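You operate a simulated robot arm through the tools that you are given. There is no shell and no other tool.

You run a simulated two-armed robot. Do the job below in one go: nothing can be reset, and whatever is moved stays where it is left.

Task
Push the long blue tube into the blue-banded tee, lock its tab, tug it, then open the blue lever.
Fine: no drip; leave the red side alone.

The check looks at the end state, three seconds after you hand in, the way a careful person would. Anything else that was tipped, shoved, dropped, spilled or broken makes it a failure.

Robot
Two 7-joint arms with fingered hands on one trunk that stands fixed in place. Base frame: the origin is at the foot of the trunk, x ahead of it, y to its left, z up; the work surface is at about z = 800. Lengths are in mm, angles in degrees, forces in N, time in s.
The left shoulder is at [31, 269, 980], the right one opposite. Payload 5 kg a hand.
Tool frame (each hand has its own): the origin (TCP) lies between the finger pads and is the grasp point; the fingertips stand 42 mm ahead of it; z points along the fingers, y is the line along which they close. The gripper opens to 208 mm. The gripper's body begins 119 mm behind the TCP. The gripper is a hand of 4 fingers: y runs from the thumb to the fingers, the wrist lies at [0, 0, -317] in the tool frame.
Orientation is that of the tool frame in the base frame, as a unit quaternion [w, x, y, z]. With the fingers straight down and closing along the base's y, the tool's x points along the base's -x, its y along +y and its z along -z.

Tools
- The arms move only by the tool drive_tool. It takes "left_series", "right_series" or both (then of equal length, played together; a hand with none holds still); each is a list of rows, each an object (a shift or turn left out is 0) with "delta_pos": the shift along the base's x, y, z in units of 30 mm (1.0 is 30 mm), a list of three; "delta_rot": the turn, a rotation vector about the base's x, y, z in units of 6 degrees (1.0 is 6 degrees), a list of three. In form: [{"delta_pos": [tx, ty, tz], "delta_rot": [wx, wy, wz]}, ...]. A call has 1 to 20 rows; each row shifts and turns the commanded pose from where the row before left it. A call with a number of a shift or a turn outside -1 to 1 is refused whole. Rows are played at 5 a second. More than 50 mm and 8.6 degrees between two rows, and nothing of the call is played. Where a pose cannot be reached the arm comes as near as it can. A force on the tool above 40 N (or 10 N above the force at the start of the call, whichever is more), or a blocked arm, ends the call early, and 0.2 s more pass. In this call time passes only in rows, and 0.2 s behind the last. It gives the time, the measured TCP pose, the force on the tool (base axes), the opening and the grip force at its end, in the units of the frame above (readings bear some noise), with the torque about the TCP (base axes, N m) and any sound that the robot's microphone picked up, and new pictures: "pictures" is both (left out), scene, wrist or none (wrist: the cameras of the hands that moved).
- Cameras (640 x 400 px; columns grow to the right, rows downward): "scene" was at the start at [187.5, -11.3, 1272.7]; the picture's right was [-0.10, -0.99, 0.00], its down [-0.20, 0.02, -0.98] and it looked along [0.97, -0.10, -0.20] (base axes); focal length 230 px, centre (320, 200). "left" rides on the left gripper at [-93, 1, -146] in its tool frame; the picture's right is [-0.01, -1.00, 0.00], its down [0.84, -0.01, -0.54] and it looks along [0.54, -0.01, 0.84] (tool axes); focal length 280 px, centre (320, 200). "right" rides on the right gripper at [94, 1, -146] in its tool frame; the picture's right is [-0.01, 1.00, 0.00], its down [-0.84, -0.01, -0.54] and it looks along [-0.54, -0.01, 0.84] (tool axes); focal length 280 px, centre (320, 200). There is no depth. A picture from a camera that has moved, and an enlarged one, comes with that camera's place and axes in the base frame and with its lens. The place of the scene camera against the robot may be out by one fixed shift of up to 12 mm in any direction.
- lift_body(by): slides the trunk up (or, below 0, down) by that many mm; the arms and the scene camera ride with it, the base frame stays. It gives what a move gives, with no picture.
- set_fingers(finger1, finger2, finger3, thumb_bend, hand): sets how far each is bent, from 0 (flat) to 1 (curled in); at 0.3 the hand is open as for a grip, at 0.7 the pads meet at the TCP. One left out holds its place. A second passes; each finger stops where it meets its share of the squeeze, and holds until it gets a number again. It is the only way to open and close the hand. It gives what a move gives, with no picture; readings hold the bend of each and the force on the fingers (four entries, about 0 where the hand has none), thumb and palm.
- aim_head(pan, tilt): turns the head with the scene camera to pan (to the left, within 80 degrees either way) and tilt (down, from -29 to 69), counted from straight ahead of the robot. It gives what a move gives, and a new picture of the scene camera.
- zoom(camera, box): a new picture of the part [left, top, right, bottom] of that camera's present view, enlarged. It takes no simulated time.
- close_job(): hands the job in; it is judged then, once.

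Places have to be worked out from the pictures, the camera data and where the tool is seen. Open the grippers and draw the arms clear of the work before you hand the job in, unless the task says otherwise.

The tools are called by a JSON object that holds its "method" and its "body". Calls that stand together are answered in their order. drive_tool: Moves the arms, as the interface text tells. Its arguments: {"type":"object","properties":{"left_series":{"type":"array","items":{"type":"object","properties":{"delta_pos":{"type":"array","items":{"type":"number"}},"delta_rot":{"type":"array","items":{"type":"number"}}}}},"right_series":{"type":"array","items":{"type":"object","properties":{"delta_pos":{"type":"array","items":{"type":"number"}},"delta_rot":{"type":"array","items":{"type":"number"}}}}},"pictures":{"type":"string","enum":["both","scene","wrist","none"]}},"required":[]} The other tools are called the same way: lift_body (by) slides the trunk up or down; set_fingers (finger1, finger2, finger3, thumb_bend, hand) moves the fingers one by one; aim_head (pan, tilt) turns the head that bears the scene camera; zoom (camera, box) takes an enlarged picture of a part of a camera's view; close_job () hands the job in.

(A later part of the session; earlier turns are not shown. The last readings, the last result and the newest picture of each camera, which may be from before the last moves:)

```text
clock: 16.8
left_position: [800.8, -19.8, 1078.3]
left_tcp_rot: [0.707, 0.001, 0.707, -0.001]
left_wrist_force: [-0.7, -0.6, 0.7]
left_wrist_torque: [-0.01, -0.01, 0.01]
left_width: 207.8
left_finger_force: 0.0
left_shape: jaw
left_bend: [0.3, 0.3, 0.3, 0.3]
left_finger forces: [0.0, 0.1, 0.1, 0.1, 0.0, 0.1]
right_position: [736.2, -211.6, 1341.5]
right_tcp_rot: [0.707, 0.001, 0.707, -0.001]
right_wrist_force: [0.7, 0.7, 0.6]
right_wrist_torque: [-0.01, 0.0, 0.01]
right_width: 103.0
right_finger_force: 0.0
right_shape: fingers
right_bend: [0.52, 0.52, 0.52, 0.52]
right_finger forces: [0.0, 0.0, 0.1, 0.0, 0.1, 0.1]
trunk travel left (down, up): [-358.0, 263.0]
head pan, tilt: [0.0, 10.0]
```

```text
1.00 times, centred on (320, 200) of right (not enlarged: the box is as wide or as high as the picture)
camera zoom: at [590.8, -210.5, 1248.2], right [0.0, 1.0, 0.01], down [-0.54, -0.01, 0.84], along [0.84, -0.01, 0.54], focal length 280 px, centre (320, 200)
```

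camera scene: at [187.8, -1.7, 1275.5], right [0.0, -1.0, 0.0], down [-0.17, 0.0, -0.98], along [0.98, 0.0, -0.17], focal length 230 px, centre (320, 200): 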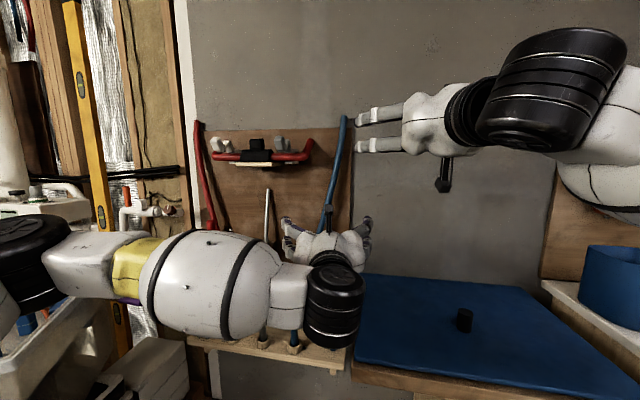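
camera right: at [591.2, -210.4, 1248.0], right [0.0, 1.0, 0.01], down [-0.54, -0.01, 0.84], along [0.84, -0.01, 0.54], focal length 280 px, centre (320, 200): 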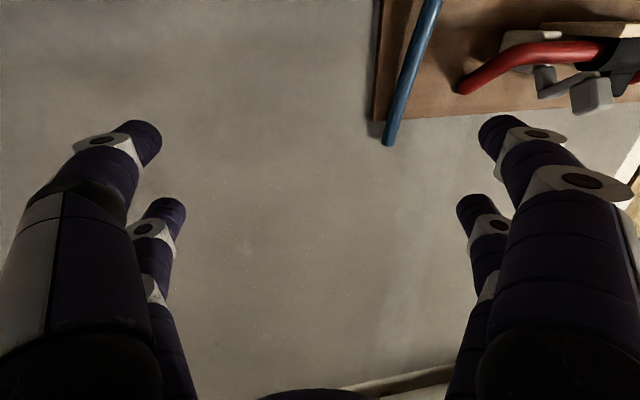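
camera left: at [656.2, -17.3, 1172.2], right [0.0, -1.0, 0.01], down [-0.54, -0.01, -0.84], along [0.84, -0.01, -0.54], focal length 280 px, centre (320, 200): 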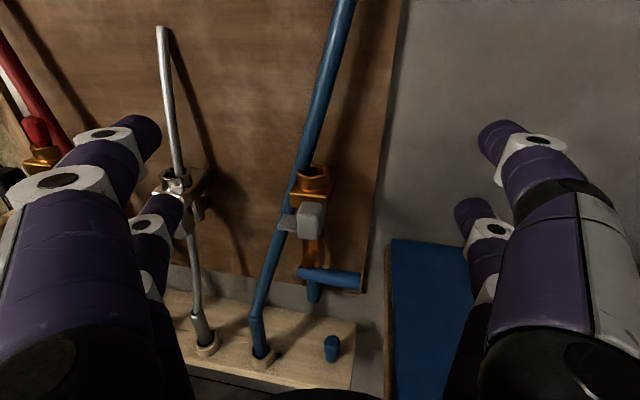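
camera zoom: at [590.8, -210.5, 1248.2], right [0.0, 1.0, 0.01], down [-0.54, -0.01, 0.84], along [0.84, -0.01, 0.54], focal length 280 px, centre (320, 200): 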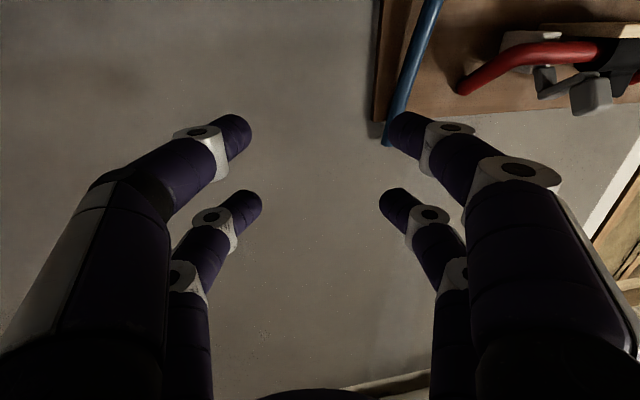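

The digits sit about 25 mm above and below the hand's axis, and the red pipe's end is near (1060, 12, 1345). I move the right hand to a pre-grasp point about 150 mm short of the tube, rolled 6 degrees to match its lean.

{"method": "drive_tool", "body": {"right_series": [{"delta_pos": [0.911, 0.714, 0.242], "delta_rot": [1, 0, 0]}, {"delta_pos": [0.911, 0.714, 0.242]}, {"delta_pos": [0.911, 0.714, 0.242]}, {"delta_pos": [0.911, 0.714, 0.242]}, {"delta_pos": [0.911, 0.714, 0.242]}, {"delta_pos": [0.911, 0.714, 0.242]}], "pictures": "both"}}

```text
clock: 18.2
left_position: [801.8, -18.7, 1077.8]
left_tcp_rot: [0.707, -0.001, 0.707, 0.001]
left_wrist_force: [0.8, 0.7, 0.5]
left_wrist_torque: [0.0, -0.06, -0.04]
left_width: 207.7
left_finger_force: 0.0
left_shape: jaw
left_bend: [0.3, 0.3, 0.3, 0.3]
left_finger forces: [0.0, 0.0, 0.0, 0.0, 0.0, 0.0]
right_position: [899.9, -83.9, 1385.0]
right_tcp_rot: [0.706, 0.038, 0.706, 0.037]
right_wrist_force: [0.0, 0.7, -1.0]
right_wrist_torque: [0.0, -0.01, -0.04]
right_width: 102.6
right_finger_force: 0.1
right_shape: fingers
right_bend: [0.52, 0.52, 0.52, 0.52]
right_finger forces: [0.0, 0.0, 0.0, 0.0, 0.0, 0.1]
trunk travel left (down, up): [-358.0, 263.0]
head pan, tilt: [0.0, 10.0]
camera scene: at [187.9, -1.5, 1275.4], right [0.0, -1.0, 0.0], down [-0.17, 0.0, -0.98], along [0.98, 0.0, -0.17], focal length 230 px, centre (320, 200)
camera right: at [753.9, -72.4, 1292.4], right [0.0, 0.99, 0.12], down [-0.54, -0.1, 0.84], along [0.84, -0.06, 0.53], focal length 280 px, centre (320, 200)
```

scene: 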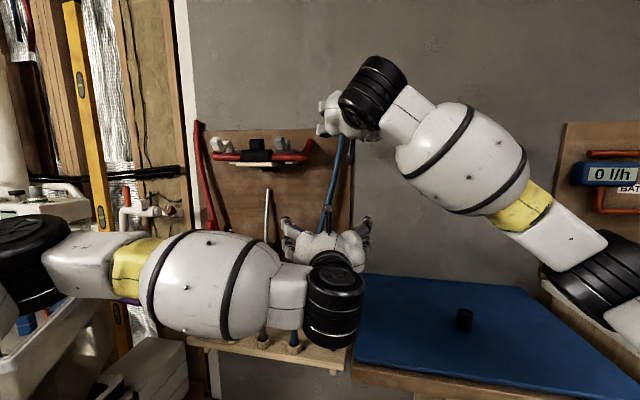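
right: 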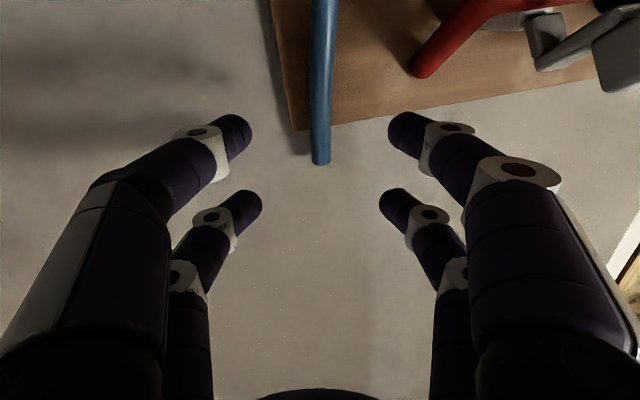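

The tube hangs centred between the right-hand fingers at about (1064, -82) for z = 1390, and the board's front is near x = 1077. I narrow the fingers a little more and go forward to x = 1030, stopping on any contact.

{"method": "set_fingers", "body": {"hand": "right", "finger1": 0.56, "finger2": 0.56, "finger3": 0.56, "thumb_bend": 0.56}}

{"method": "drive_tool", "body": {"right_series": [{"delta_pos": [0.867, 0.013, 0.047]}, {"delta_pos": [0.867, 0.013, 0.047]}, {"delta_pos": [0.867, 0.013, 0.047]}, {"delta_pos": [0.867, 0.013, 0.047]}], "pictures": "wrist"}}

```text
clock: 19.2
left_position: [800.3, -18.9, 1079.2]
left_tcp_rot: [0.708, 0.0, 0.707, -0.001]
left_wrist_force: [-0.2, -0.2, 0.8]
left_wrist_torque: [0.01, -0.01, 0.01]
left_width: 208.2
left_finger_force: 0.0
left_shape: jaw
left_bend: [0.3, 0.3, 0.3, 0.3]
left_finger forces: [0.1, 0.0, 0.0, 0.1, 0.0, 0.0]
right_position: [898.8, -84.4, 1385.5]
right_tcp_rot: [0.706, 0.037, 0.706, 0.038]
right_wrist_force: [0.0, 0.4, -0.2]
right_wrist_torque: [-0.01, -0.02, -0.04]
right_width: 81.5
right_finger_force: 0.1
right_shape: fingers
right_bend: [0.56, 0.56, 0.56, 0.56]
right_finger forces: [0.0, 0.0, 0.0, 0.1, 0.1, 0.0]
trunk travel left (down, up): [-358.0, 263.0]
head pan, tilt: [0.0, 10.0]
```

```text
clock: 20.2
left_position: [801.1, -19.3, 1078.2]
left_tcp_rot: [0.707, 0.001, 0.707, -0.001]
left_wrist_force: [-0.4, 0.6, -0.1]
left_wrist_torque: [-0.02, -0.03, 0.01]
left_width: 207.8
left_finger_force: 0.0
left_shape: jaw
left_bend: [0.3, 0.3, 0.3, 0.3]
left_finger forces: [0.1, 0.0, 0.0, 0.0, 0.0, 0.0]
right_position: [1005.0, -82.2, 1389.9]
right_tcp_rot: [0.706, 0.037, 0.706, 0.037]
right_wrist_force: [0.2, -0.9, 0.3]
right_wrist_torque: [0.01, 0.0, 0.04]
right_width: 81.8
right_finger_force: 0.0
right_shape: fingers
right_bend: [0.56, 0.56, 0.56, 0.56]
right_finger forces: [0.0, 0.1, 0.0, 0.0, 0.0, 0.0]
trunk travel left (down, up): [-358.0, 263.0]
head pan, tilt: [0.0, 10.0]
camera right: at [859.2, -70.9, 1298.9], right [0.0, 0.99, 0.12], down [-0.54, -0.1, 0.84], along [0.84, -0.06, 0.54], focal length 280 px, centre (320, 200)
```

right: 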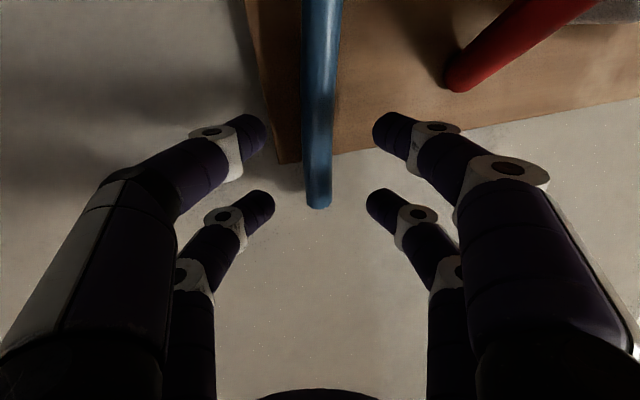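

The tube is centred between the fingertips and its end reads (1068, -88, 1438). I go forward 27 mm more so the pads reach around it, then close gently.

{"method": "drive_tool", "body": {"right_series": [{"delta_pos": [0.45, 0.0, 0.0]}, {"delta_pos": [0.45, 0.0, 0.0]}], "pictures": "wrist"}}

{"method": "set_fingers", "body": {"hand": "right", "finger1": 0.7, "finger2": 0.7, "finger3": 0.7, "thumb_bend": 0.7}}

{"method": "zoom", "body": {"camera": "right", "box": [160, 0, 480, 260]}}

```text
clock: 20.8
left_position: [801.4, -17.3, 1078.3]
left_tcp_rot: [0.707, 0.001, 0.707, -0.001]
left_wrist_force: [0.0, -0.9, 0.0]
left_wrist_torque: [-0.02, -0.03, 0.02]
left_width: 208.0
left_finger_force: 0.1
left_shape: jaw
left_bend: [0.3, 0.3, 0.3, 0.3]
left_finger forces: [0.1, 0.0, 0.1, 0.0, 0.1, 0.1]
right_position: [1033.2, -82.6, 1389.4]
right_tcp_rot: [0.706, 0.036, 0.706, 0.037]
right_wrist_force: [-0.1, -1.0, 0.0]
right_wrist_torque: [0.0, 0.01, 0.02]
right_width: 81.9
right_finger_force: 0.0
right_shape: fingers
right_bend: [0.56, 0.56, 0.56, 0.56]
right_finger forces: [0.1, 0.0, 0.0, 0.0, 0.1, 0.0]
trunk travel left (down, up): [-358.0, 263.0]
head pan, tilt: [0.0, 10.0]
camera right: at [886.4, -70.7, 1298.2], right [0.0, 0.99, 0.12], down [-0.54, -0.1, 0.84], along [0.84, -0.06, 0.53], focal length 280 px, centre (320, 200)
```

right: 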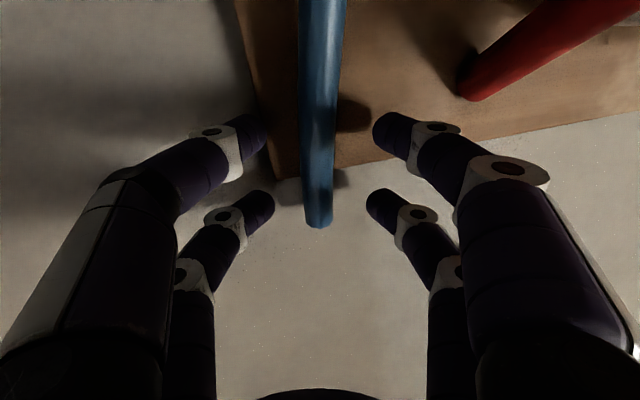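

```text
clock: 21.8
left_position: [801.5, -20.7, 1077.7]
left_tcp_rot: [0.707, 0.002, 0.707, 0.0]
left_wrist_force: [0.2, 0.2, 0.3]
left_wrist_torque: [0.02, 0.01, 0.03]
left_width: 207.9
left_finger_force: 0.1
left_shape: jaw
left_bend: [0.3, 0.3, 0.3, 0.3]
left_finger forces: [0.1, 0.0, 0.1, 0.0, 0.0, 0.1]
right_position: [1033.6, -85.7, 1390.2]
right_tcp_rot: [0.706, 0.038, 0.706, 0.038]
right_wrist_force: [-0.3, -20.6, -0.9]
right_wrist_torque: [-0.8, 0.06, -0.99]
right_width: 31.5
right_finger_force: 9.7
right_shape: fingers
right_bend: [0.7, 0.7, 0.7, 0.65]
right_finger forces: [0.1, 0.0, 0.0, 0.0, 19.7, 0.1]
trunk travel left (down, up): [-358.0, 263.0]
head pan, tilt: [0.0, 10.0]
```

```text
1.54 times, centred on (320, 130) of right
camera zoom: at [886.3, -73.5, 1298.3], right [0.0, 0.99, 0.12], down [-0.54, -0.1, 0.84], along [0.84, -0.07, 0.53], focal length 431 px, centre (320, 308)
```

zoom: 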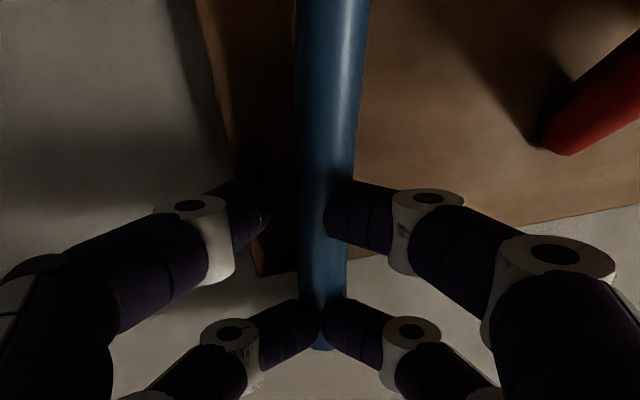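

Only the thumb touched the tube, with about 20 N, because the digits met in front of it: the tube stands about 25–35 mm ahead of the grasp point. I open again and creep forward in small steps, watching for contact with the board.

{"method": "set_fingers", "body": {"hand": "right", "finger1": 0.57, "finger2": 0.57, "finger3": 0.57, "thumb_bend": 0.57}}

{"method": "drive_tool", "body": {"right_series": [{"delta_pos": [0.2, 0.03, 0.0]}, {"delta_pos": [0.2, 0.03, 0.0]}], "pictures": "wrist"}}

```text
clock: 22.8
left_position: [800.4, -19.0, 1078.4]
left_tcp_rot: [0.707, -0.001, 0.707, 0.001]
left_wrist_force: [0.4, 0.5, 0.5]
left_wrist_torque: [-0.01, 0.02, -0.02]
left_width: 208.0
left_finger_force: 0.0
left_shape: jaw
left_bend: [0.3, 0.3, 0.3, 0.3]
left_finger forces: [0.0, 0.0, 0.0, 0.0, 0.0, 0.1]
right_position: [1032.0, -82.4, 1389.7]
right_tcp_rot: [0.706, 0.037, 0.706, 0.037]
right_wrist_force: [0.1, 1.3, 0.3]
right_wrist_torque: [0.02, 0.0, 0.01]
right_width: 81.0
right_finger_force: 0.0
right_shape: fingers
right_bend: [0.56, 0.56, 0.56, 0.56]
right_finger forces: [0.0, 0.0, 0.1, 0.1, 0.0, 0.0]
trunk travel left (down, up): [-358.0, 263.0]
head pan, tilt: [0.0, 10.0]
```

```text
clock: 23.4
left_position: [799.5, -19.2, 1080.4]
left_tcp_rot: [0.708, 0.001, 0.706, -0.001]
left_wrist_force: [-0.4, 0.3, 1.6]
left_wrist_torque: [0.01, 0.05, 0.0]
left_width: 208.1
left_finger_force: 0.1
left_shape: jaw
left_bend: [0.3, 0.3, 0.3, 0.3]
left_finger forces: [0.0, 0.0, 0.0, 0.1, 0.0, 0.0]
right_position: [1042.9, -81.9, 1391.3]
right_tcp_rot: [0.707, 0.037, 0.706, 0.037]
right_wrist_force: [-15.4, -4.1, -1.9]
right_wrist_torque: [-0.06, 0.36, -1.01]
right_width: 84.4
right_finger_force: 8.4
right_shape: fingers
right_bend: [0.56, 0.56, 0.56, 0.56]
right_finger forces: [0.0, 0.0, 3.5, 0.1, 13.3, 0.0]
trunk travel left (down, up): [-358.0, 263.0]
head pan, tilt: [0.0, 10.0]
camera right: at [896.1, -70.2, 1299.3], right [0.0, 0.99, 0.12], down [-0.54, -0.1, 0.84], along [0.84, -0.06, 0.54], focal length 280 px, centre (320, 200)
```

right: 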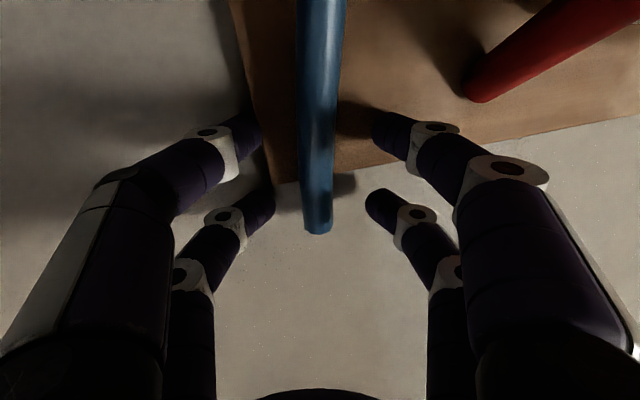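

The thumb and one finger touch the board at x = 1043, which puts the board's front near x = 1083 and the tube about 26 mm ahead of the grasp point. I back off 3 mm and close on the tube.

{"method": "drive_tool", "body": {"right_series": [{"delta_pos": [-0.12, 0.0, 0.0]}], "pictures": "none"}}

{"method": "set_fingers", "body": {"hand": "right", "finger1": 0.72, "finger2": 0.72, "finger3": 0.72, "thumb_bend": 0.66}}

{"method": "zoom", "body": {"camera": "right", "box": [160, 0, 480, 260]}}

```text
clock: 23.8
left_position: [800.9, -19.4, 1077.5]
left_tcp_rot: [0.707, 0.0, 0.707, 0.0]
left_wrist_force: [0.0, 0.0, 0.2]
left_wrist_torque: [-0.01, -0.02, 0.0]
left_width: 208.0
left_finger_force: 0.0
left_shape: jaw
left_bend: [0.3, 0.3, 0.3, 0.3]
left_finger forces: [0.0, 0.1, 0.1, 0.0, 0.0, 0.0]
right_position: [1039.7, -81.7, 1389.8]
right_tcp_rot: [0.706, 0.037, 0.706, 0.036]
right_wrist_force: [1.1, -3.9, 1.4]
right_wrist_torque: [-0.17, -0.09, -0.1]
right_width: 84.9
right_finger_force: 1.5
right_shape: fingers
right_bend: [0.56, 0.56, 0.56, 0.55]
right_finger forces: [0.0, 0.1, 0.1, 0.0, 3.1, 0.0]
trunk travel left (down, up): [-358.0, 263.0]
head pan, tilt: [0.0, 10.0]
```

```text
clock: 24.8
left_position: [801.3, -21.0, 1077.6]
left_tcp_rot: [0.707, 0.0, 0.707, 0.001]
left_wrist_force: [-0.1, 0.1, 0.0]
left_wrist_torque: [0.01, 0.01, 0.01]
left_width: 207.9
left_finger_force: 0.0
left_shape: jaw
left_bend: [0.3, 0.3, 0.3, 0.3]
left_finger forces: [0.0, 0.0, 0.0, 0.0, 0.0, 0.0]
right_position: [1042.5, -85.4, 1388.6]
right_tcp_rot: [0.706, 0.038, 0.706, 0.037]
right_wrist_force: [0.8, -23.7, -0.7]
right_wrist_torque: [-0.78, 0.06, -0.96]
right_width: 40.8
right_finger_force: 11.2
right_shape: fingers
right_bend: [0.72, 0.71, 0.71, 0.6]
right_finger forces: [0.0, 0.0, 0.0, 0.1, 22.5, 0.0]
trunk travel left (down, up): [-358.0, 263.0]
head pan, tilt: [0.0, 10.0]
```

```text
1.54 times, centred on (320, 130) of right
camera zoom: at [894.5, -72.5, 1297.9], right [0.0, 0.99, 0.12], down [-0.54, -0.1, 0.84], along [0.84, -0.07, 0.53], focal length 431 px, centre (320, 308)
```

zoom: 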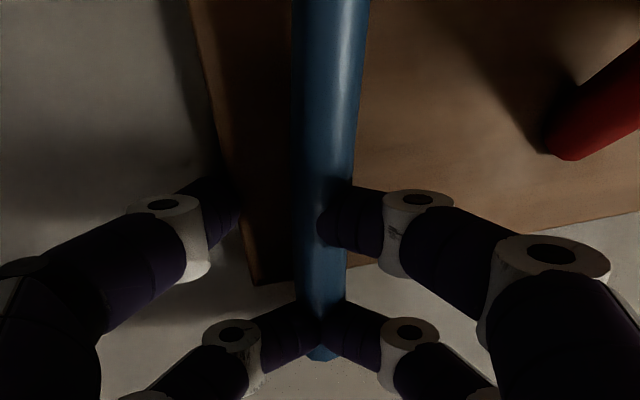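

The picture shows the thumb has gone past the board's right edge and is pressing on that edge, while the other digits close in front of the tube, so this is not a grip. I open, draw straight back, and will look at the tube and fitting from the right side to measure their depth.

{"method": "set_fingers", "body": {"hand": "right", "finger1": 0.52, "finger2": 0.52, "finger3": 0.52, "thumb_bend": 0.52}}

{"method": "drive_tool", "body": {"right_series": [{"delta_pos": [-0.8, 0, 0.0]}, {"delta_pos": [-0.8, 0, 0.0]}, {"delta_pos": [-0.8, 0, 0.0]}, {"delta_pos": [-0.8, 0, 0.0]}, {"delta_pos": [-0.8, 0, 0.0]}, {"delta_pos": [-0.8, 0, 0.0]}, {"delta_pos": [-0.6, -0.8, -0.3]}, {"delta_pos": [-0.3, -0.9, -0.4], "delta_rot": [0, 0, 1]}, {"delta_pos": [0, -1, -0.4], "delta_rot": [0, 0, 1]}, {"delta_pos": [0, -1, -0.4], "delta_rot": [0, 0, 1]}, {"delta_pos": [0, -1, -0.4], "delta_rot": [0, 0, 1]}, {"delta_pos": [0, -1, -0.5], "delta_rot": [0, 0, 1]}, {"delta_pos": [0, -0.8, -0.5], "delta_rot": [0, 0, 1]}, {"delta_pos": [0, -0.8, -0.5], "delta_rot": [0, 0, 1]}, {"delta_pos": [0.2, -0.8, -0.5], "delta_rot": [0, 0, 1]}, {"delta_pos": [0.2, -0.6, -0.5], "delta_rot": [0, 0, 1]}, {"delta_pos": [0.2, -0.5, -0.5], "delta_rot": [0, 0, 1]}], "pictures": "both"}}

```text
clock: 25.8
left_position: [800.6, -17.8, 1079.0]
left_tcp_rot: [0.707, 0.001, 0.707, -0.001]
left_wrist_force: [0.0, -0.4, 0.2]
left_wrist_torque: [0.02, 0.03, 0.01]
left_width: 207.8
left_finger_force: 0.1
left_shape: jaw
left_bend: [0.3, 0.3, 0.3, 0.3]
left_finger forces: [0.0, 0.1, 0.0, 0.0, 0.1, 0.0]
right_position: [1039.0, -79.5, 1391.4]
right_tcp_rot: [0.706, 0.036, 0.706, 0.037]
right_wrist_force: [-3.4, 0.9, -0.4]
right_wrist_torque: [-0.01, -0.08, -0.04]
right_width: 102.4
right_finger_force: 0.6
right_shape: fingers
right_bend: [0.52, 0.52, 0.53, 0.52]
right_finger forces: [0.1, 0.1, 2.1, 0.0, 0.0, 0.1]
trunk travel left (down, up): [-358.0, 263.0]
head pan, tilt: [0.0, 10.0]
```

```text
clock: 29.4
left_position: [801.4, -19.2, 1077.2]
left_tcp_rot: [0.707, -0.001, 0.707, 0.001]
left_wrist_force: [-0.6, 0.1, -0.8]
left_wrist_torque: [0.0, -0.06, -0.01]
left_width: 207.9
left_finger_force: 0.1
left_shape: jaw
left_bend: [0.3, 0.3, 0.3, 0.3]
left_finger forces: [0.0, 0.0, 0.1, 0.1, 0.0, 0.1]
right_position: [885.9, -355.4, 1243.8]
right_tcp_rot: [0.593, -0.322, 0.629, 0.386]
right_wrist_force: [0.7, -0.1, -1.0]
right_wrist_torque: [0.03, -0.02, 0.0]
right_width: 102.3
right_finger_force: 0.0
right_shape: fingers
right_bend: [0.52, 0.52, 0.52, 0.52]
right_finger forces: [0.0, 0.0, 0.0, 0.1, 0.1, 0.0]
trunk travel left (down, up): [-358.0, 263.0]
head pan, tilt: [0.0, 10.0]
camera scene: at [188.0, -1.8, 1275.4], right [0.0, -1.0, 0.0], down [-0.17, 0.0, -0.98], along [0.98, 0.0, -0.17], focal length 230 px, centre (320, 200)
camera right: at [804.2, -476.6, 1152.3], right [-0.86, 0.49, 0.12], down [-0.18, -0.52, 0.84], along [0.47, 0.7, 0.54], focal length 280 px, centre (320, 200)
```

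scene: 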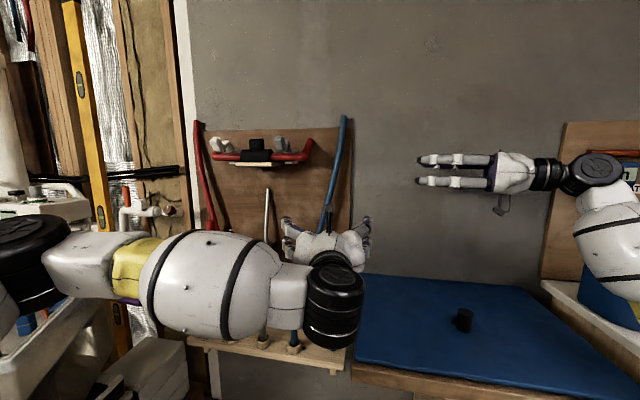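
right: 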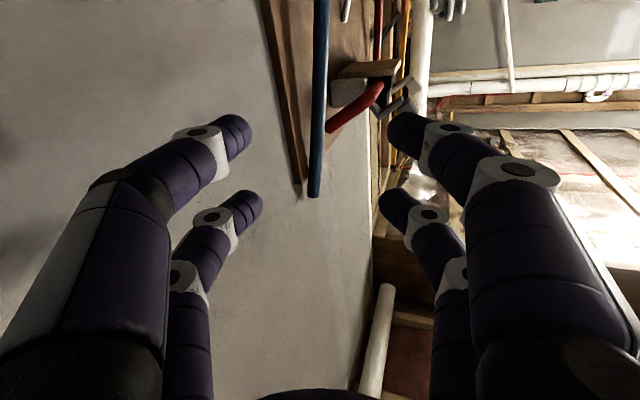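

The view is upside down and shows the upper tube, the board's edge and the red pipe from the side. I pitch the right hand down in place so its camera also sees the lower tube and the fitting.

{"method": "drive_tool", "body": {"right_series": [{"delta_rot": [-0.87, 0.5, 0]}, {"delta_rot": [-0.87, 0.5, 0]}, {"delta_rot": [-0.87, 0.5, 0]}, {"delta_rot": [-0.87, 0.5, 0]}, {"delta_rot": [-0.87, 0.5, 0]}, {"delta_rot": [-0.87, 0.5, 0]}, {"delta_rot": [-0.87, 0.5, 0]}], "pictures": "both"}}

{"method": "zoom", "body": {"camera": "right", "box": [200, 0, 440, 150]}}

```text
clock: 31.0
left_position: [799.9, -17.6, 1077.9]
left_tcp_rot: [0.708, 0.0, 0.707, 0.0]
left_wrist_force: [0.2, 1.5, 0.2]
left_wrist_torque: [0.02, 0.03, -0.05]
left_width: 207.6
left_finger_force: 0.1
left_shape: jaw
left_bend: [0.3, 0.3, 0.3, 0.3]
left_finger forces: [0.0, 0.0, 0.1, 0.0, 0.0, 0.0]
right_position: [886.7, -355.3, 1244.7]
right_tcp_rot: [0.34, -0.416, 0.814, 0.22]
right_wrist_force: [-0.7, 1.1, -0.3]
right_wrist_torque: [-0.1, -0.03, -0.06]
right_width: 102.2
right_finger_force: 0.1
right_shape: fingers
right_bend: [0.52, 0.52, 0.52, 0.52]
right_finger forces: [0.0, 0.0, 0.0, 0.0, 0.0, 0.1]
trunk travel left (down, up): [-358.0, 263.0]
head pan, tilt: [0.0, 10.0]
camera scene: at [187.2, -1.3, 1275.8], right [0.0, -1.0, 0.0], down [-0.17, 0.0, -0.98], along [0.98, 0.0, -0.17], focal length 230 px, centre (320, 200)
camera right: at [791.4, -497.7, 1275.1], right [-0.82, 0.56, 0.09], down [0.17, 0.09, 0.98], along [0.55, 0.82, -0.17], focal length 280 px, centre (320, 200)
```

scene: 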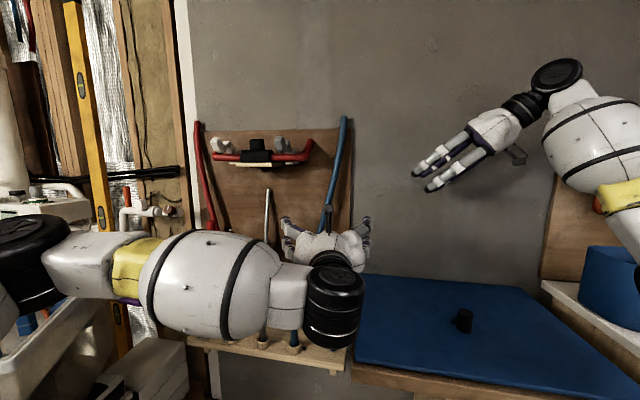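
right: 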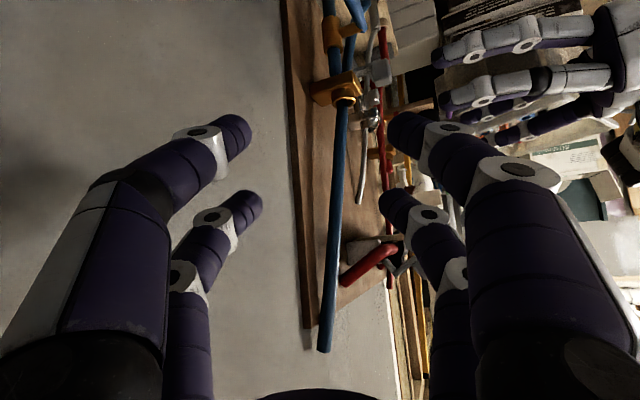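

```text
2.67 times, centred on (320, 75) of right
camera zoom: at [791.4, -497.7, 1275.1], right [-0.82, 0.56, 0.09], down [0.17, 0.09, 0.98], along [0.55, 0.82, -0.17], focal length 748 px, centre (320, 533)
```

zoom: 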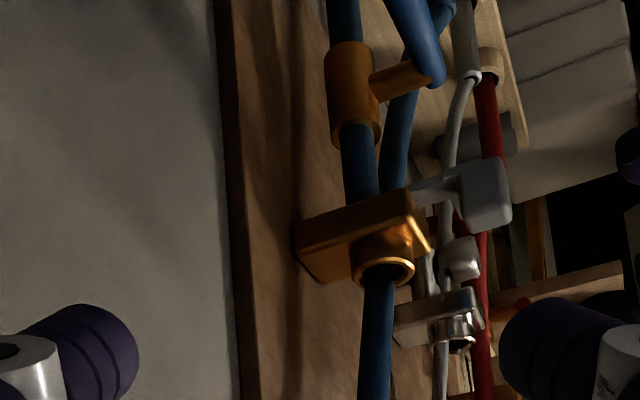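

This side view shows the block bolted to the board, the bore on top, the tab sticking out in front of the block, and the tube passing on the far side. I zoom further on the blue and chrome fittings to compare their tabs, and on the upper tube.

{"method": "zoom", "body": {"camera": "right", "box": [300, 50, 404, 115]}}

{"method": "zoom", "body": {"camera": "right", "box": [300, 0, 396, 60]}}

{"method": "zoom", "body": {"camera": "right", "box": [340, 80, 404, 140]}}

{"method": "zoom", "body": {"camera": "right", "box": [280, 200, 440, 360]}}

```text
6.15 times, centred on (352, 82) of right
camera zoom: at [791.4, -497.7, 1275.1], right [-0.82, 0.56, 0.09], down [0.17, 0.09, 0.98], along [0.55, 0.82, -0.17], focal length 1726 px, centre (123, 923)
```

zoom: 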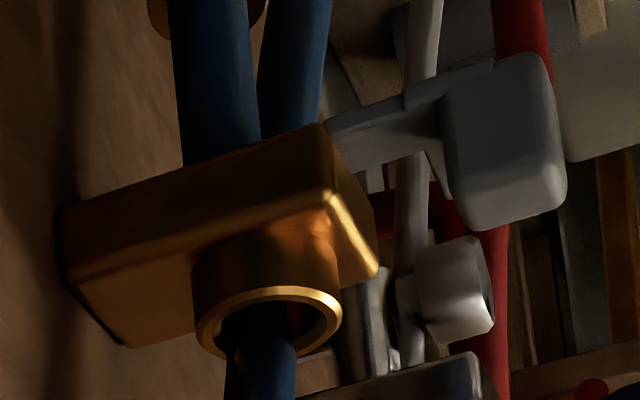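

```text
6.67 times, centred on (348, 30) of right
camera zoom: at [791.4, -497.7, 1275.1], right [-0.82, 0.56, 0.09], down [0.17, 0.09, 0.98], along [0.55, 0.82, -0.17], focal length 1869 px, centre (133, 1333)
```

zoom: 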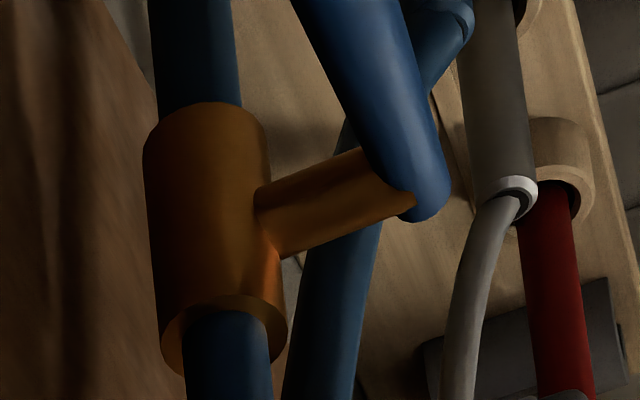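

```text
6.67 times, centred on (372, 110) of right
camera zoom: at [791.4, -497.7, 1275.1], right [-0.82, 0.56, 0.09], down [0.17, 0.09, 0.98], along [0.55, 0.82, -0.17], focal length 1869 px, centre (-27, 800)
```

zoom: 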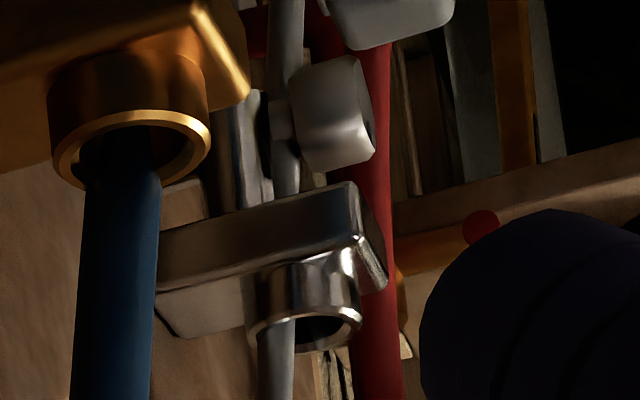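

```text
2.50 times, centred on (360, 280) of right
camera zoom: at [791.4, -497.7, 1275.1], right [-0.82, 0.56, 0.09], down [0.17, 0.09, 0.98], along [0.55, 0.82, -0.17], focal length 701 px, centre (220, 0)
```

zoom: 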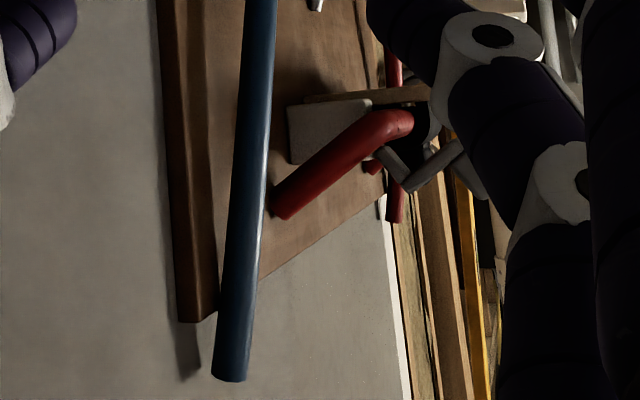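

Side-on, the collar's centre comes to about (1038, -8, 980) and the tube near the rim to about (1050, 5, 985), which looks closer than two solid parts should be. I zoom hard from both wrist cameras on where the tube crosses the collar.

{"method": "zoom", "body": {"camera": "left", "box": [288, 155, 336, 185]}}

{"method": "zoom", "body": {"camera": "right", "box": [328, 84, 368, 114]}}

{"method": "zoom", "body": {"camera": "left", "box": [270, 160, 334, 240]}}

```text
13.33 times, centred on (312, 170) of left
camera zoom: at [655.1, -16.2, 1173.1], right [0.0, -1.0, 0.02], down [-0.54, -0.01, -0.84], along [0.84, -0.01, -0.54], focal length 3738 px, centre (427, 600)
```

zoom: 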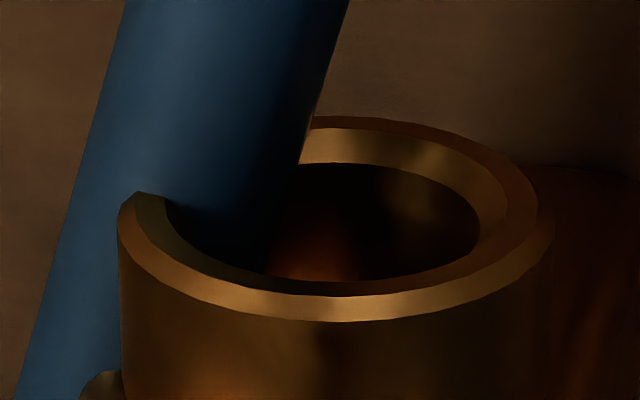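

```text
13.33 times, centred on (348, 99) of right
camera zoom: at [791.4, -497.7, 1275.1], right [-0.82, 0.56, 0.09], down [0.17, 0.09, 0.98], along [0.55, 0.82, -0.17], focal length 3738 px, centre (-53, 1547)
```

zoom: 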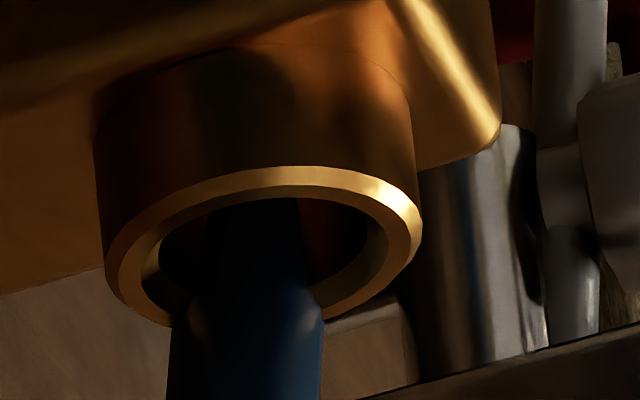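

```text
5.00 times, centred on (302, 200) of left
camera zoom: at [655.1, -16.2, 1173.1], right [0.0, -1.0, 0.02], down [-0.54, -0.01, -0.84], along [0.84, -0.01, -0.54], focal length 1402 px, centre (410, 200)
```

zoom: 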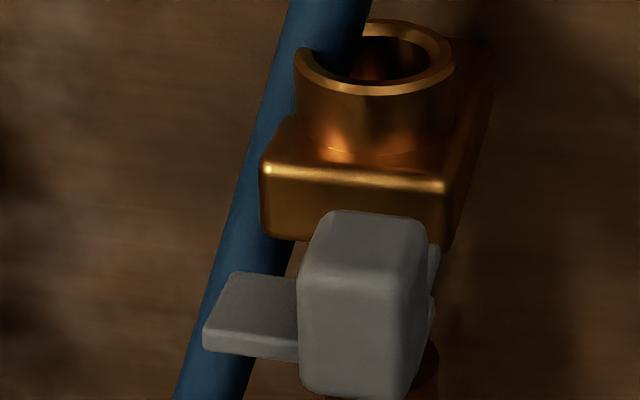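

The tube's drawn shape cuts slightly through the collar's left rim, so it may be a hose held at its foot with a free upper end. I will test this gently with the left hand at z = 1078, where the tube stands clear of the board: I narrow the hand, roll 14 degrees to match the tube, and move up close.

{"method": "set_fingers", "body": {"hand": "left", "finger1": 0.54, "finger2": 0.54, "finger3": 0.54, "thumb_bend": 0.54}}

{"method": "drive_tool", "body": {"left_series": [{"delta_pos": [0.9, 0, 0.1], "delta_rot": [0.8, 0, 0]}, {"delta_pos": [0.9, 0, 0.1], "delta_rot": [0.8, 0, 0]}, {"delta_pos": [0.9, 0, 0.1], "delta_rot": [0.8, 0, 0]}, {"delta_pos": [0.9, 0, 0.1]}, {"delta_pos": [0.9, 0, 0.1]}, {"delta_pos": [0.9, 0, 0.1]}], "pictures": "wrist"}}

```text
clock: 32.0
left_position: [801.0, -18.6, 1078.5]
left_tcp_rot: [0.707, 0.0, 0.708, 0.0]
left_wrist_force: [-0.2, -0.2, -0.3]
left_wrist_torque: [0.03, 0.01, 0.02]
left_width: 92.3
left_finger_force: 0.2
left_shape: fingers
left_bend: [0.54, 0.54, 0.54, 0.54]
left_finger forces: [0.1, 0.1, 0.1, 0.0, 0.1, 0.0]
right_position: [886.2, -355.4, 1243.4]
right_tcp_rot: [0.34, -0.415, 0.814, 0.221]
right_wrist_force: [0.1, 0.1, -1.0]
right_wrist_torque: [-0.03, -0.04, -0.02]
right_width: 102.4
right_finger_force: 0.1
right_shape: fingers
right_bend: [0.52, 0.52, 0.52, 0.52]
right_finger forces: [0.1, 0.0, 0.0, 0.0, 0.0, 0.0]
trunk travel left (down, up): [-358.0, 263.0]
head pan, tilt: [0.0, 10.0]
```

```text
clock: 33.4
left_position: [963.9, -18.9, 1096.7]
left_tcp_rot: [0.701, 0.09, 0.702, 0.088]
left_wrist_force: [-1.3, 0.2, 0.2]
left_wrist_torque: [0.0, -0.08, 0.03]
left_width: 92.5
left_finger_force: 0.0
left_shape: fingers
left_bend: [0.54, 0.54, 0.54, 0.54]
left_finger forces: [0.0, 0.1, 0.1, 0.1, 0.0, 0.0]
right_position: [886.8, -357.0, 1243.9]
right_tcp_rot: [0.34, -0.416, 0.814, 0.221]
right_wrist_force: [0.5, 0.5, -0.8]
right_wrist_torque: [-0.01, -0.02, -0.01]
right_width: 102.2
right_finger_force: 0.1
right_shape: fingers
right_bend: [0.52, 0.52, 0.52, 0.52]
right_finger forces: [0.1, 0.0, 0.0, 0.0, 0.0, 0.0]
trunk travel left (down, up): [-358.0, 263.0]
head pan, tilt: [0.0, 10.0]
camera left: at [818.2, -40.4, 1188.5], right [0.0, -0.97, -0.23], down [-0.54, 0.2, -0.82], along [0.84, 0.13, -0.52], focal length 280 px, centre (320, 200)
```

left: 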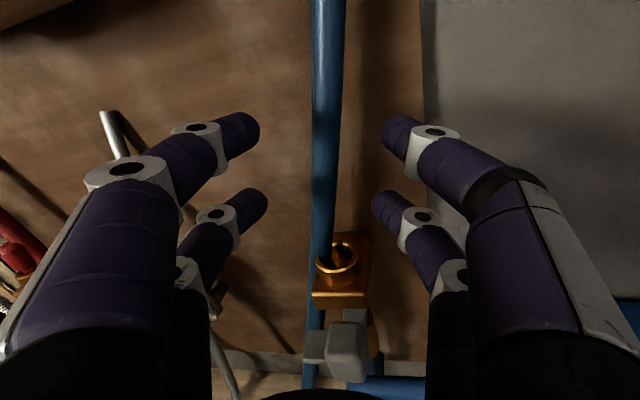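

The tube is centred between the left-hand digits and well above the collar. I go forward to x = 1030, stopping on contact, then close lightly.

{"method": "drive_tool", "body": {"left_series": [{"delta_pos": [0.75, -0.03, 0]}, {"delta_pos": [0.75, -0.03, 0]}, {"delta_pos": [0.7, -0.03, 0]}], "pictures": "wrist"}}

{"method": "set_fingers", "body": {"hand": "left", "finger1": 0.68, "finger2": 0.68, "finger3": 0.68, "thumb_bend": 0.68}}

{"method": "zoom", "body": {"camera": "left", "box": [160, 60, 480, 260]}}

{"method": "zoom", "body": {"camera": "right", "box": [240, 60, 480, 240]}}

```text
clock: 34.2
left_position: [1029.2, -22.4, 1095.8]
left_tcp_rot: [0.701, 0.091, 0.702, 0.087]
left_wrist_force: [0.3, -0.5, 0.2]
left_wrist_torque: [0.0, -0.03, 0.02]
left_width: 91.9
left_finger_force: 0.1
left_shape: fingers
left_bend: [0.54, 0.54, 0.54, 0.54]
left_finger forces: [0.0, 0.0, 0.1, 0.0, 0.0, 0.0]
right_position: [886.4, -356.0, 1243.5]
right_tcp_rot: [0.341, -0.415, 0.814, 0.22]
right_wrist_force: [-0.3, -1.3, -0.9]
right_wrist_torque: [-0.01, -0.02, 0.01]
right_width: 102.2
right_finger_force: 0.0
right_shape: fingers
right_bend: [0.52, 0.52, 0.52, 0.52]
right_finger forces: [0.0, 0.0, 0.1, 0.1, 0.1, 0.1]
trunk travel left (down, up): [-358.0, 263.0]
head pan, tilt: [0.0, 10.0]
camera left: at [883.5, -44.2, 1188.2], right [0.0, -0.97, -0.23], down [-0.54, 0.2, -0.82], along [0.84, 0.12, -0.52], focal length 280 px, centre (320, 200)
```

left: 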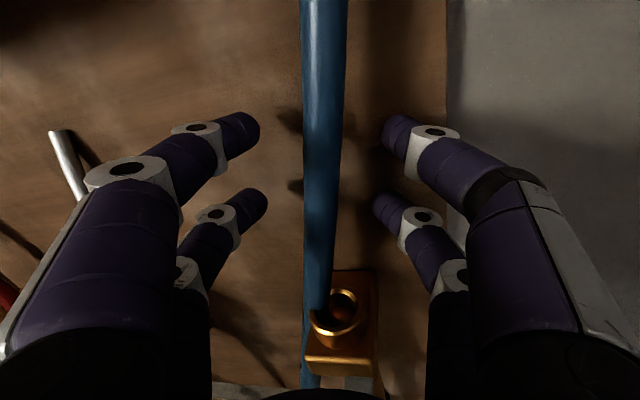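

```text
clock: 35.2
left_position: [1027.8, -23.5, 1097.8]
left_tcp_rot: [0.702, 0.089, 0.701, 0.089]
left_wrist_force: [0.2, 1.0, 0.3]
left_wrist_torque: [0.0, -0.01, 0.01]
left_width: 20.7
left_finger_force: 0.1
left_shape: fingers
left_bend: [0.68, 0.68, 0.68, 0.68]
left_finger forces: [0.0, 0.1, 0.0, 0.1, 0.1, 0.0]
right_position: [885.9, -356.8, 1243.2]
right_tcp_rot: [0.34, -0.416, 0.814, 0.22]
right_wrist_force: [0.8, 0.5, -1.0]
right_wrist_torque: [0.01, 0.01, -0.03]
right_width: 102.3
right_finger_force: 0.1
right_shape: fingers
right_bend: [0.52, 0.52, 0.52, 0.52]
right_finger forces: [0.0, 0.1, 0.1, 0.0, 0.0, 0.0]
trunk travel left (down, up): [-358.0, 263.0]
head pan, tilt: [0.0, 10.0]
```

```text
2.00 times, centred on (320, 160) of left
camera zoom: at [883.4, -43.6, 1188.9], right [0.0, -0.97, -0.23], down [-0.54, 0.2, -0.82], along [0.84, 0.13, -0.52], focal length 561 px, centre (320, 280)
```

zoom: 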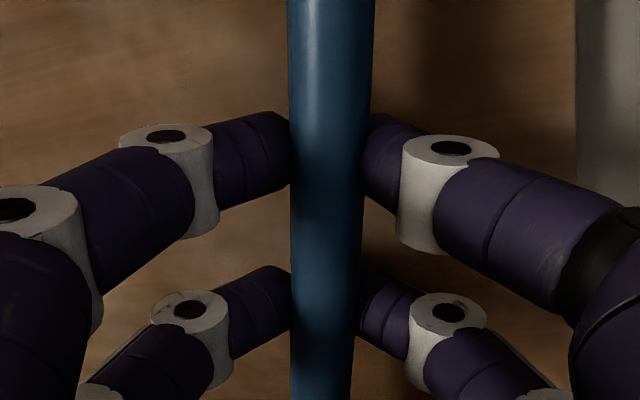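

```text
2.22 times, centred on (360, 150) of right
camera zoom: at [792.1, -498.3, 1273.7], right [-0.82, 0.57, 0.09], down [0.17, 0.09, 0.98], along [0.55, 0.82, -0.17], focal length 623 px, centre (231, 311)
```

zoom: 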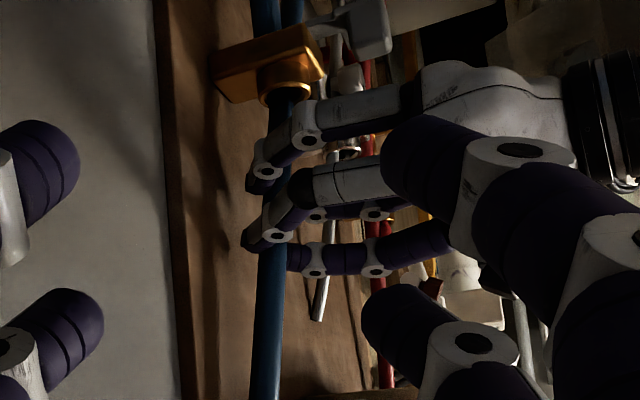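

The digits are at the tube's sides but no force shows yet. I close further until they meet their squeeze.

{"method": "set_fingers", "body": {"hand": "left", "finger1": 0.78, "finger2": 0.78, "finger3": 0.78, "thumb_bend": 0.78}}

{"method": "zoom", "body": {"camera": "left", "box": [160, 60, 480, 260]}}

```text
clock: 36.2
left_position: [1028.6, -21.9, 1097.9]
left_tcp_rot: [0.702, 0.088, 0.701, 0.089]
left_wrist_force: [0.2, -0.4, 0.5]
left_wrist_torque: [0.0, -0.01, 0.0]
left_width: 5.1
left_finger_force: 0.1
left_shape: fingers
left_bend: [0.76, 0.72, 0.72, 0.75]
left_finger forces: [0.1, 0.0, 0.0, 0.0, 0.1, 0.0]
right_position: [886.1, -355.6, 1243.7]
right_tcp_rot: [0.341, -0.415, 0.815, 0.22]
right_wrist_force: [-1.0, -0.2, 0.3]
right_wrist_torque: [0.0, 0.0, -0.01]
right_width: 102.3
right_finger_force: 0.1
right_shape: fingers
right_bend: [0.52, 0.52, 0.52, 0.52]
right_finger forces: [0.0, 0.0, 0.0, 0.0, 0.0, 0.0]
trunk travel left (down, up): [-358.0, 263.0]
head pan, tilt: [0.0, 10.0]
```

```text
2.00 times, centred on (320, 160) of left
camera zoom: at [883.4, -43.5, 1189.0], right [0.0, -0.97, -0.23], down [-0.54, 0.2, -0.82], along [0.84, 0.13, -0.52], focal length 561 px, centre (320, 280)
```

zoom: 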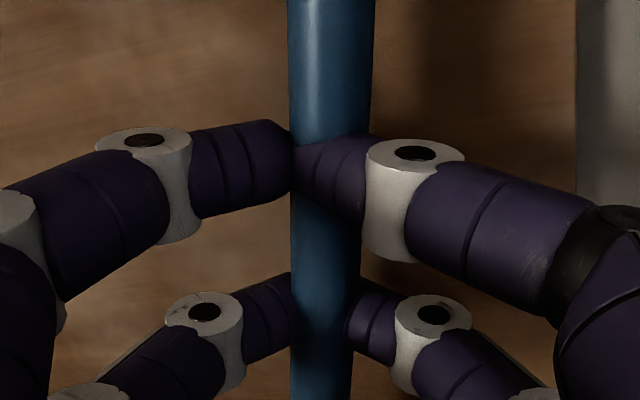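

The thumb now passes in front of the tube: these digits hook inward, so the tips draw back as they close, and the tube is at about x = 1060. I open only to 0.62, which is about 50 mm wide with short reach, and go forward until the tube sits at the grasp point.

{"method": "set_fingers", "body": {"hand": "left", "finger1": 0.62, "finger2": 0.62, "finger3": 0.62, "thumb_bend": 0.62}}

{"method": "drive_tool", "body": {"left_series": [{"delta_pos": [0.3, 0, 0]}, {"delta_pos": [0.3, 0, 0]}, {"delta_pos": [0.2, 0, 0]}], "pictures": "wrist"}}

```text
clock: 37.2
left_position: [1028.3, -22.2, 1098.9]
left_tcp_rot: [0.702, 0.088, 0.701, 0.089]
left_wrist_force: [0.5, 0.0, -0.4]
left_wrist_torque: [0.0, -0.04, -0.02]
left_width: 49.8
left_finger_force: 0.0
left_shape: fingers
left_bend: [0.62, 0.62, 0.62, 0.62]
left_finger forces: [0.0, 0.0, 0.0, 0.0, 0.2, 0.1]
right_position: [885.8, -356.4, 1243.3]
right_tcp_rot: [0.341, -0.415, 0.814, 0.221]
right_wrist_force: [-0.5, -0.2, -0.3]
right_wrist_torque: [0.01, 0.0, 0.0]
right_width: 102.1
right_finger_force: 0.0
right_shape: fingers
right_bend: [0.52, 0.52, 0.52, 0.52]
right_finger forces: [0.0, 0.1, 0.0, 0.0, 0.0, 0.0]
trunk travel left (down, up): [-358.0, 263.0]
head pan, tilt: [0.0, 10.0]
```

```text
clock: 38.0
left_position: [1044.7, -30.3, 1095.2]
left_tcp_rot: [0.701, 0.093, 0.702, 0.085]
left_wrist_force: [-22.4, 1.1, -2.4]
left_wrist_torque: [0.06, -0.34, -0.69]
left_width: 42.5
left_finger_force: 11.1
left_shape: fingers
left_bend: [0.62, 0.62, 0.63, 0.64]
left_finger forces: [0.1, 0.0, 3.1, 0.0, 19.2, 0.0]
right_position: [886.8, -357.2, 1244.2]
right_tcp_rot: [0.341, -0.415, 0.814, 0.22]
right_wrist_force: [0.4, -0.5, -0.5]
right_wrist_torque: [0.0, 0.02, 0.02]
right_width: 102.2
right_finger_force: 0.1
right_shape: fingers
right_bend: [0.52, 0.52, 0.52, 0.52]
right_finger forces: [0.0, 0.1, 0.0, 0.0, 0.0, 0.0]
trunk travel left (down, up): [-358.0, 263.0]
head pan, tilt: [0.0, 10.0]
stopped in row 3 (left hand): the force on the tool passed its limit at 47 N (the readings are from after the stop); the commanded pose is now the measured one
camera left: at [898.9, -49.7, 1187.7], right [-0.01, -0.97, -0.24], down [-0.54, 0.2, -0.82], along [0.84, 0.12, -0.52], focal length 280 px, centre (320, 200)
```

left: 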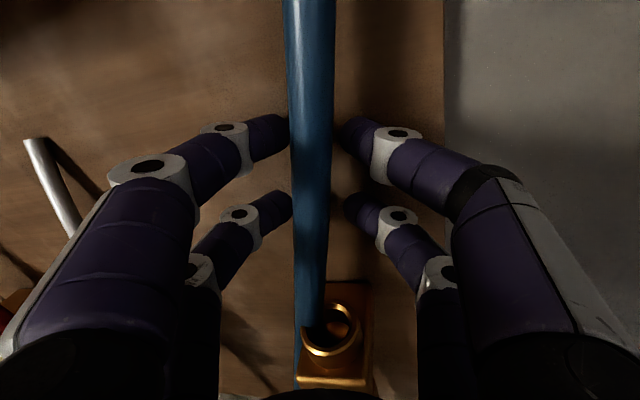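

The tips touched the board at x = 1045 and the hand slid a little to the right, but the tube is now well inside the digits. I back off 2 mm, recentre 7 mm to the left, and close.

{"method": "drive_tool", "body": {"left_series": [{"delta_pos": [-0.1, 0.12, 0]}, {"delta_pos": [0, 0.12, 0]}], "pictures": "none"}}

{"method": "set_fingers", "body": {"hand": "left", "finger1": 0.74, "finger2": 0.74, "finger3": 0.74, "thumb_bend": 0.74}}

{"method": "zoom", "body": {"camera": "left", "box": [160, 60, 480, 260]}}

```text
clock: 38.5
left_position: [1042.4, -21.3, 1095.6]
left_tcp_rot: [0.701, 0.092, 0.701, 0.087]
left_wrist_force: [-14.0, -0.5, 2.0]
left_wrist_torque: [-0.04, -0.42, -0.7]
left_width: 48.5
left_finger_force: 7.2
left_shape: fingers
left_bend: [0.62, 0.62, 0.62, 0.62]
left_finger forces: [0.0, 0.0, 0.1, 0.0, 13.6, 0.0]
right_position: [885.6, -358.2, 1244.0]
right_tcp_rot: [0.341, -0.416, 0.814, 0.221]
right_wrist_force: [0.1, 0.6, 0.3]
right_wrist_torque: [-0.03, 0.01, -0.01]
right_width: 102.3
right_finger_force: 0.1
right_shape: fingers
right_bend: [0.52, 0.52, 0.52, 0.52]
right_finger forces: [0.0, 0.0, 0.0, 0.0, 0.0, 0.1]
trunk travel left (down, up): [-358.0, 263.0]
head pan, tilt: [0.0, 10.0]
```

```text
clock: 39.5
left_position: [1044.6, -20.7, 1095.0]
left_tcp_rot: [0.701, 0.093, 0.702, 0.085]
left_wrist_force: [-0.1, 0.1, -0.2]
left_wrist_torque: [0.01, -0.02, 0.01]
left_width: 5.6
left_finger_force: 0.0
left_shape: fingers
left_bend: [0.72, 0.73, 0.73, 0.72]
left_finger forces: [0.0, 0.0, 0.0, 0.0, 0.0, 0.0]
right_position: [888.0, -355.8, 1243.4]
right_tcp_rot: [0.34, -0.416, 0.814, 0.221]
right_wrist_force: [-1.1, 0.4, -0.5]
right_wrist_torque: [0.03, 0.01, 0.04]
right_width: 102.1
right_finger_force: 0.1
right_shape: fingers
right_bend: [0.52, 0.52, 0.52, 0.52]
right_finger forces: [0.0, 0.1, 0.0, 0.0, 0.0, 0.0]
trunk travel left (down, up): [-358.0, 263.0]
head pan, tilt: [0.0, 10.0]
```

```text
2.00 times, centred on (320, 160) of left
camera zoom: at [898.7, -40.8, 1186.5], right [-0.01, -0.97, -0.24], down [-0.54, 0.2, -0.82], along [0.84, 0.12, -0.53], focal length 561 px, centre (320, 280)
```

zoom: 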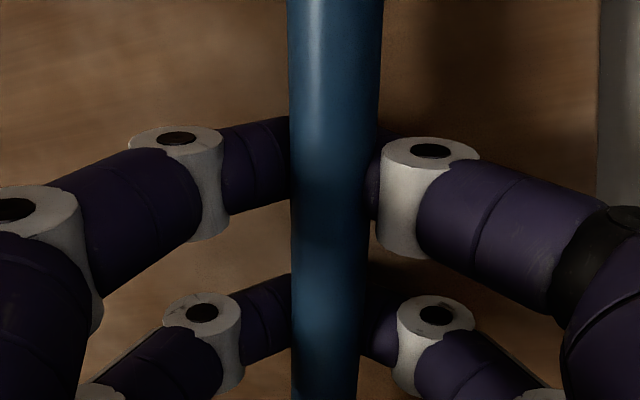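

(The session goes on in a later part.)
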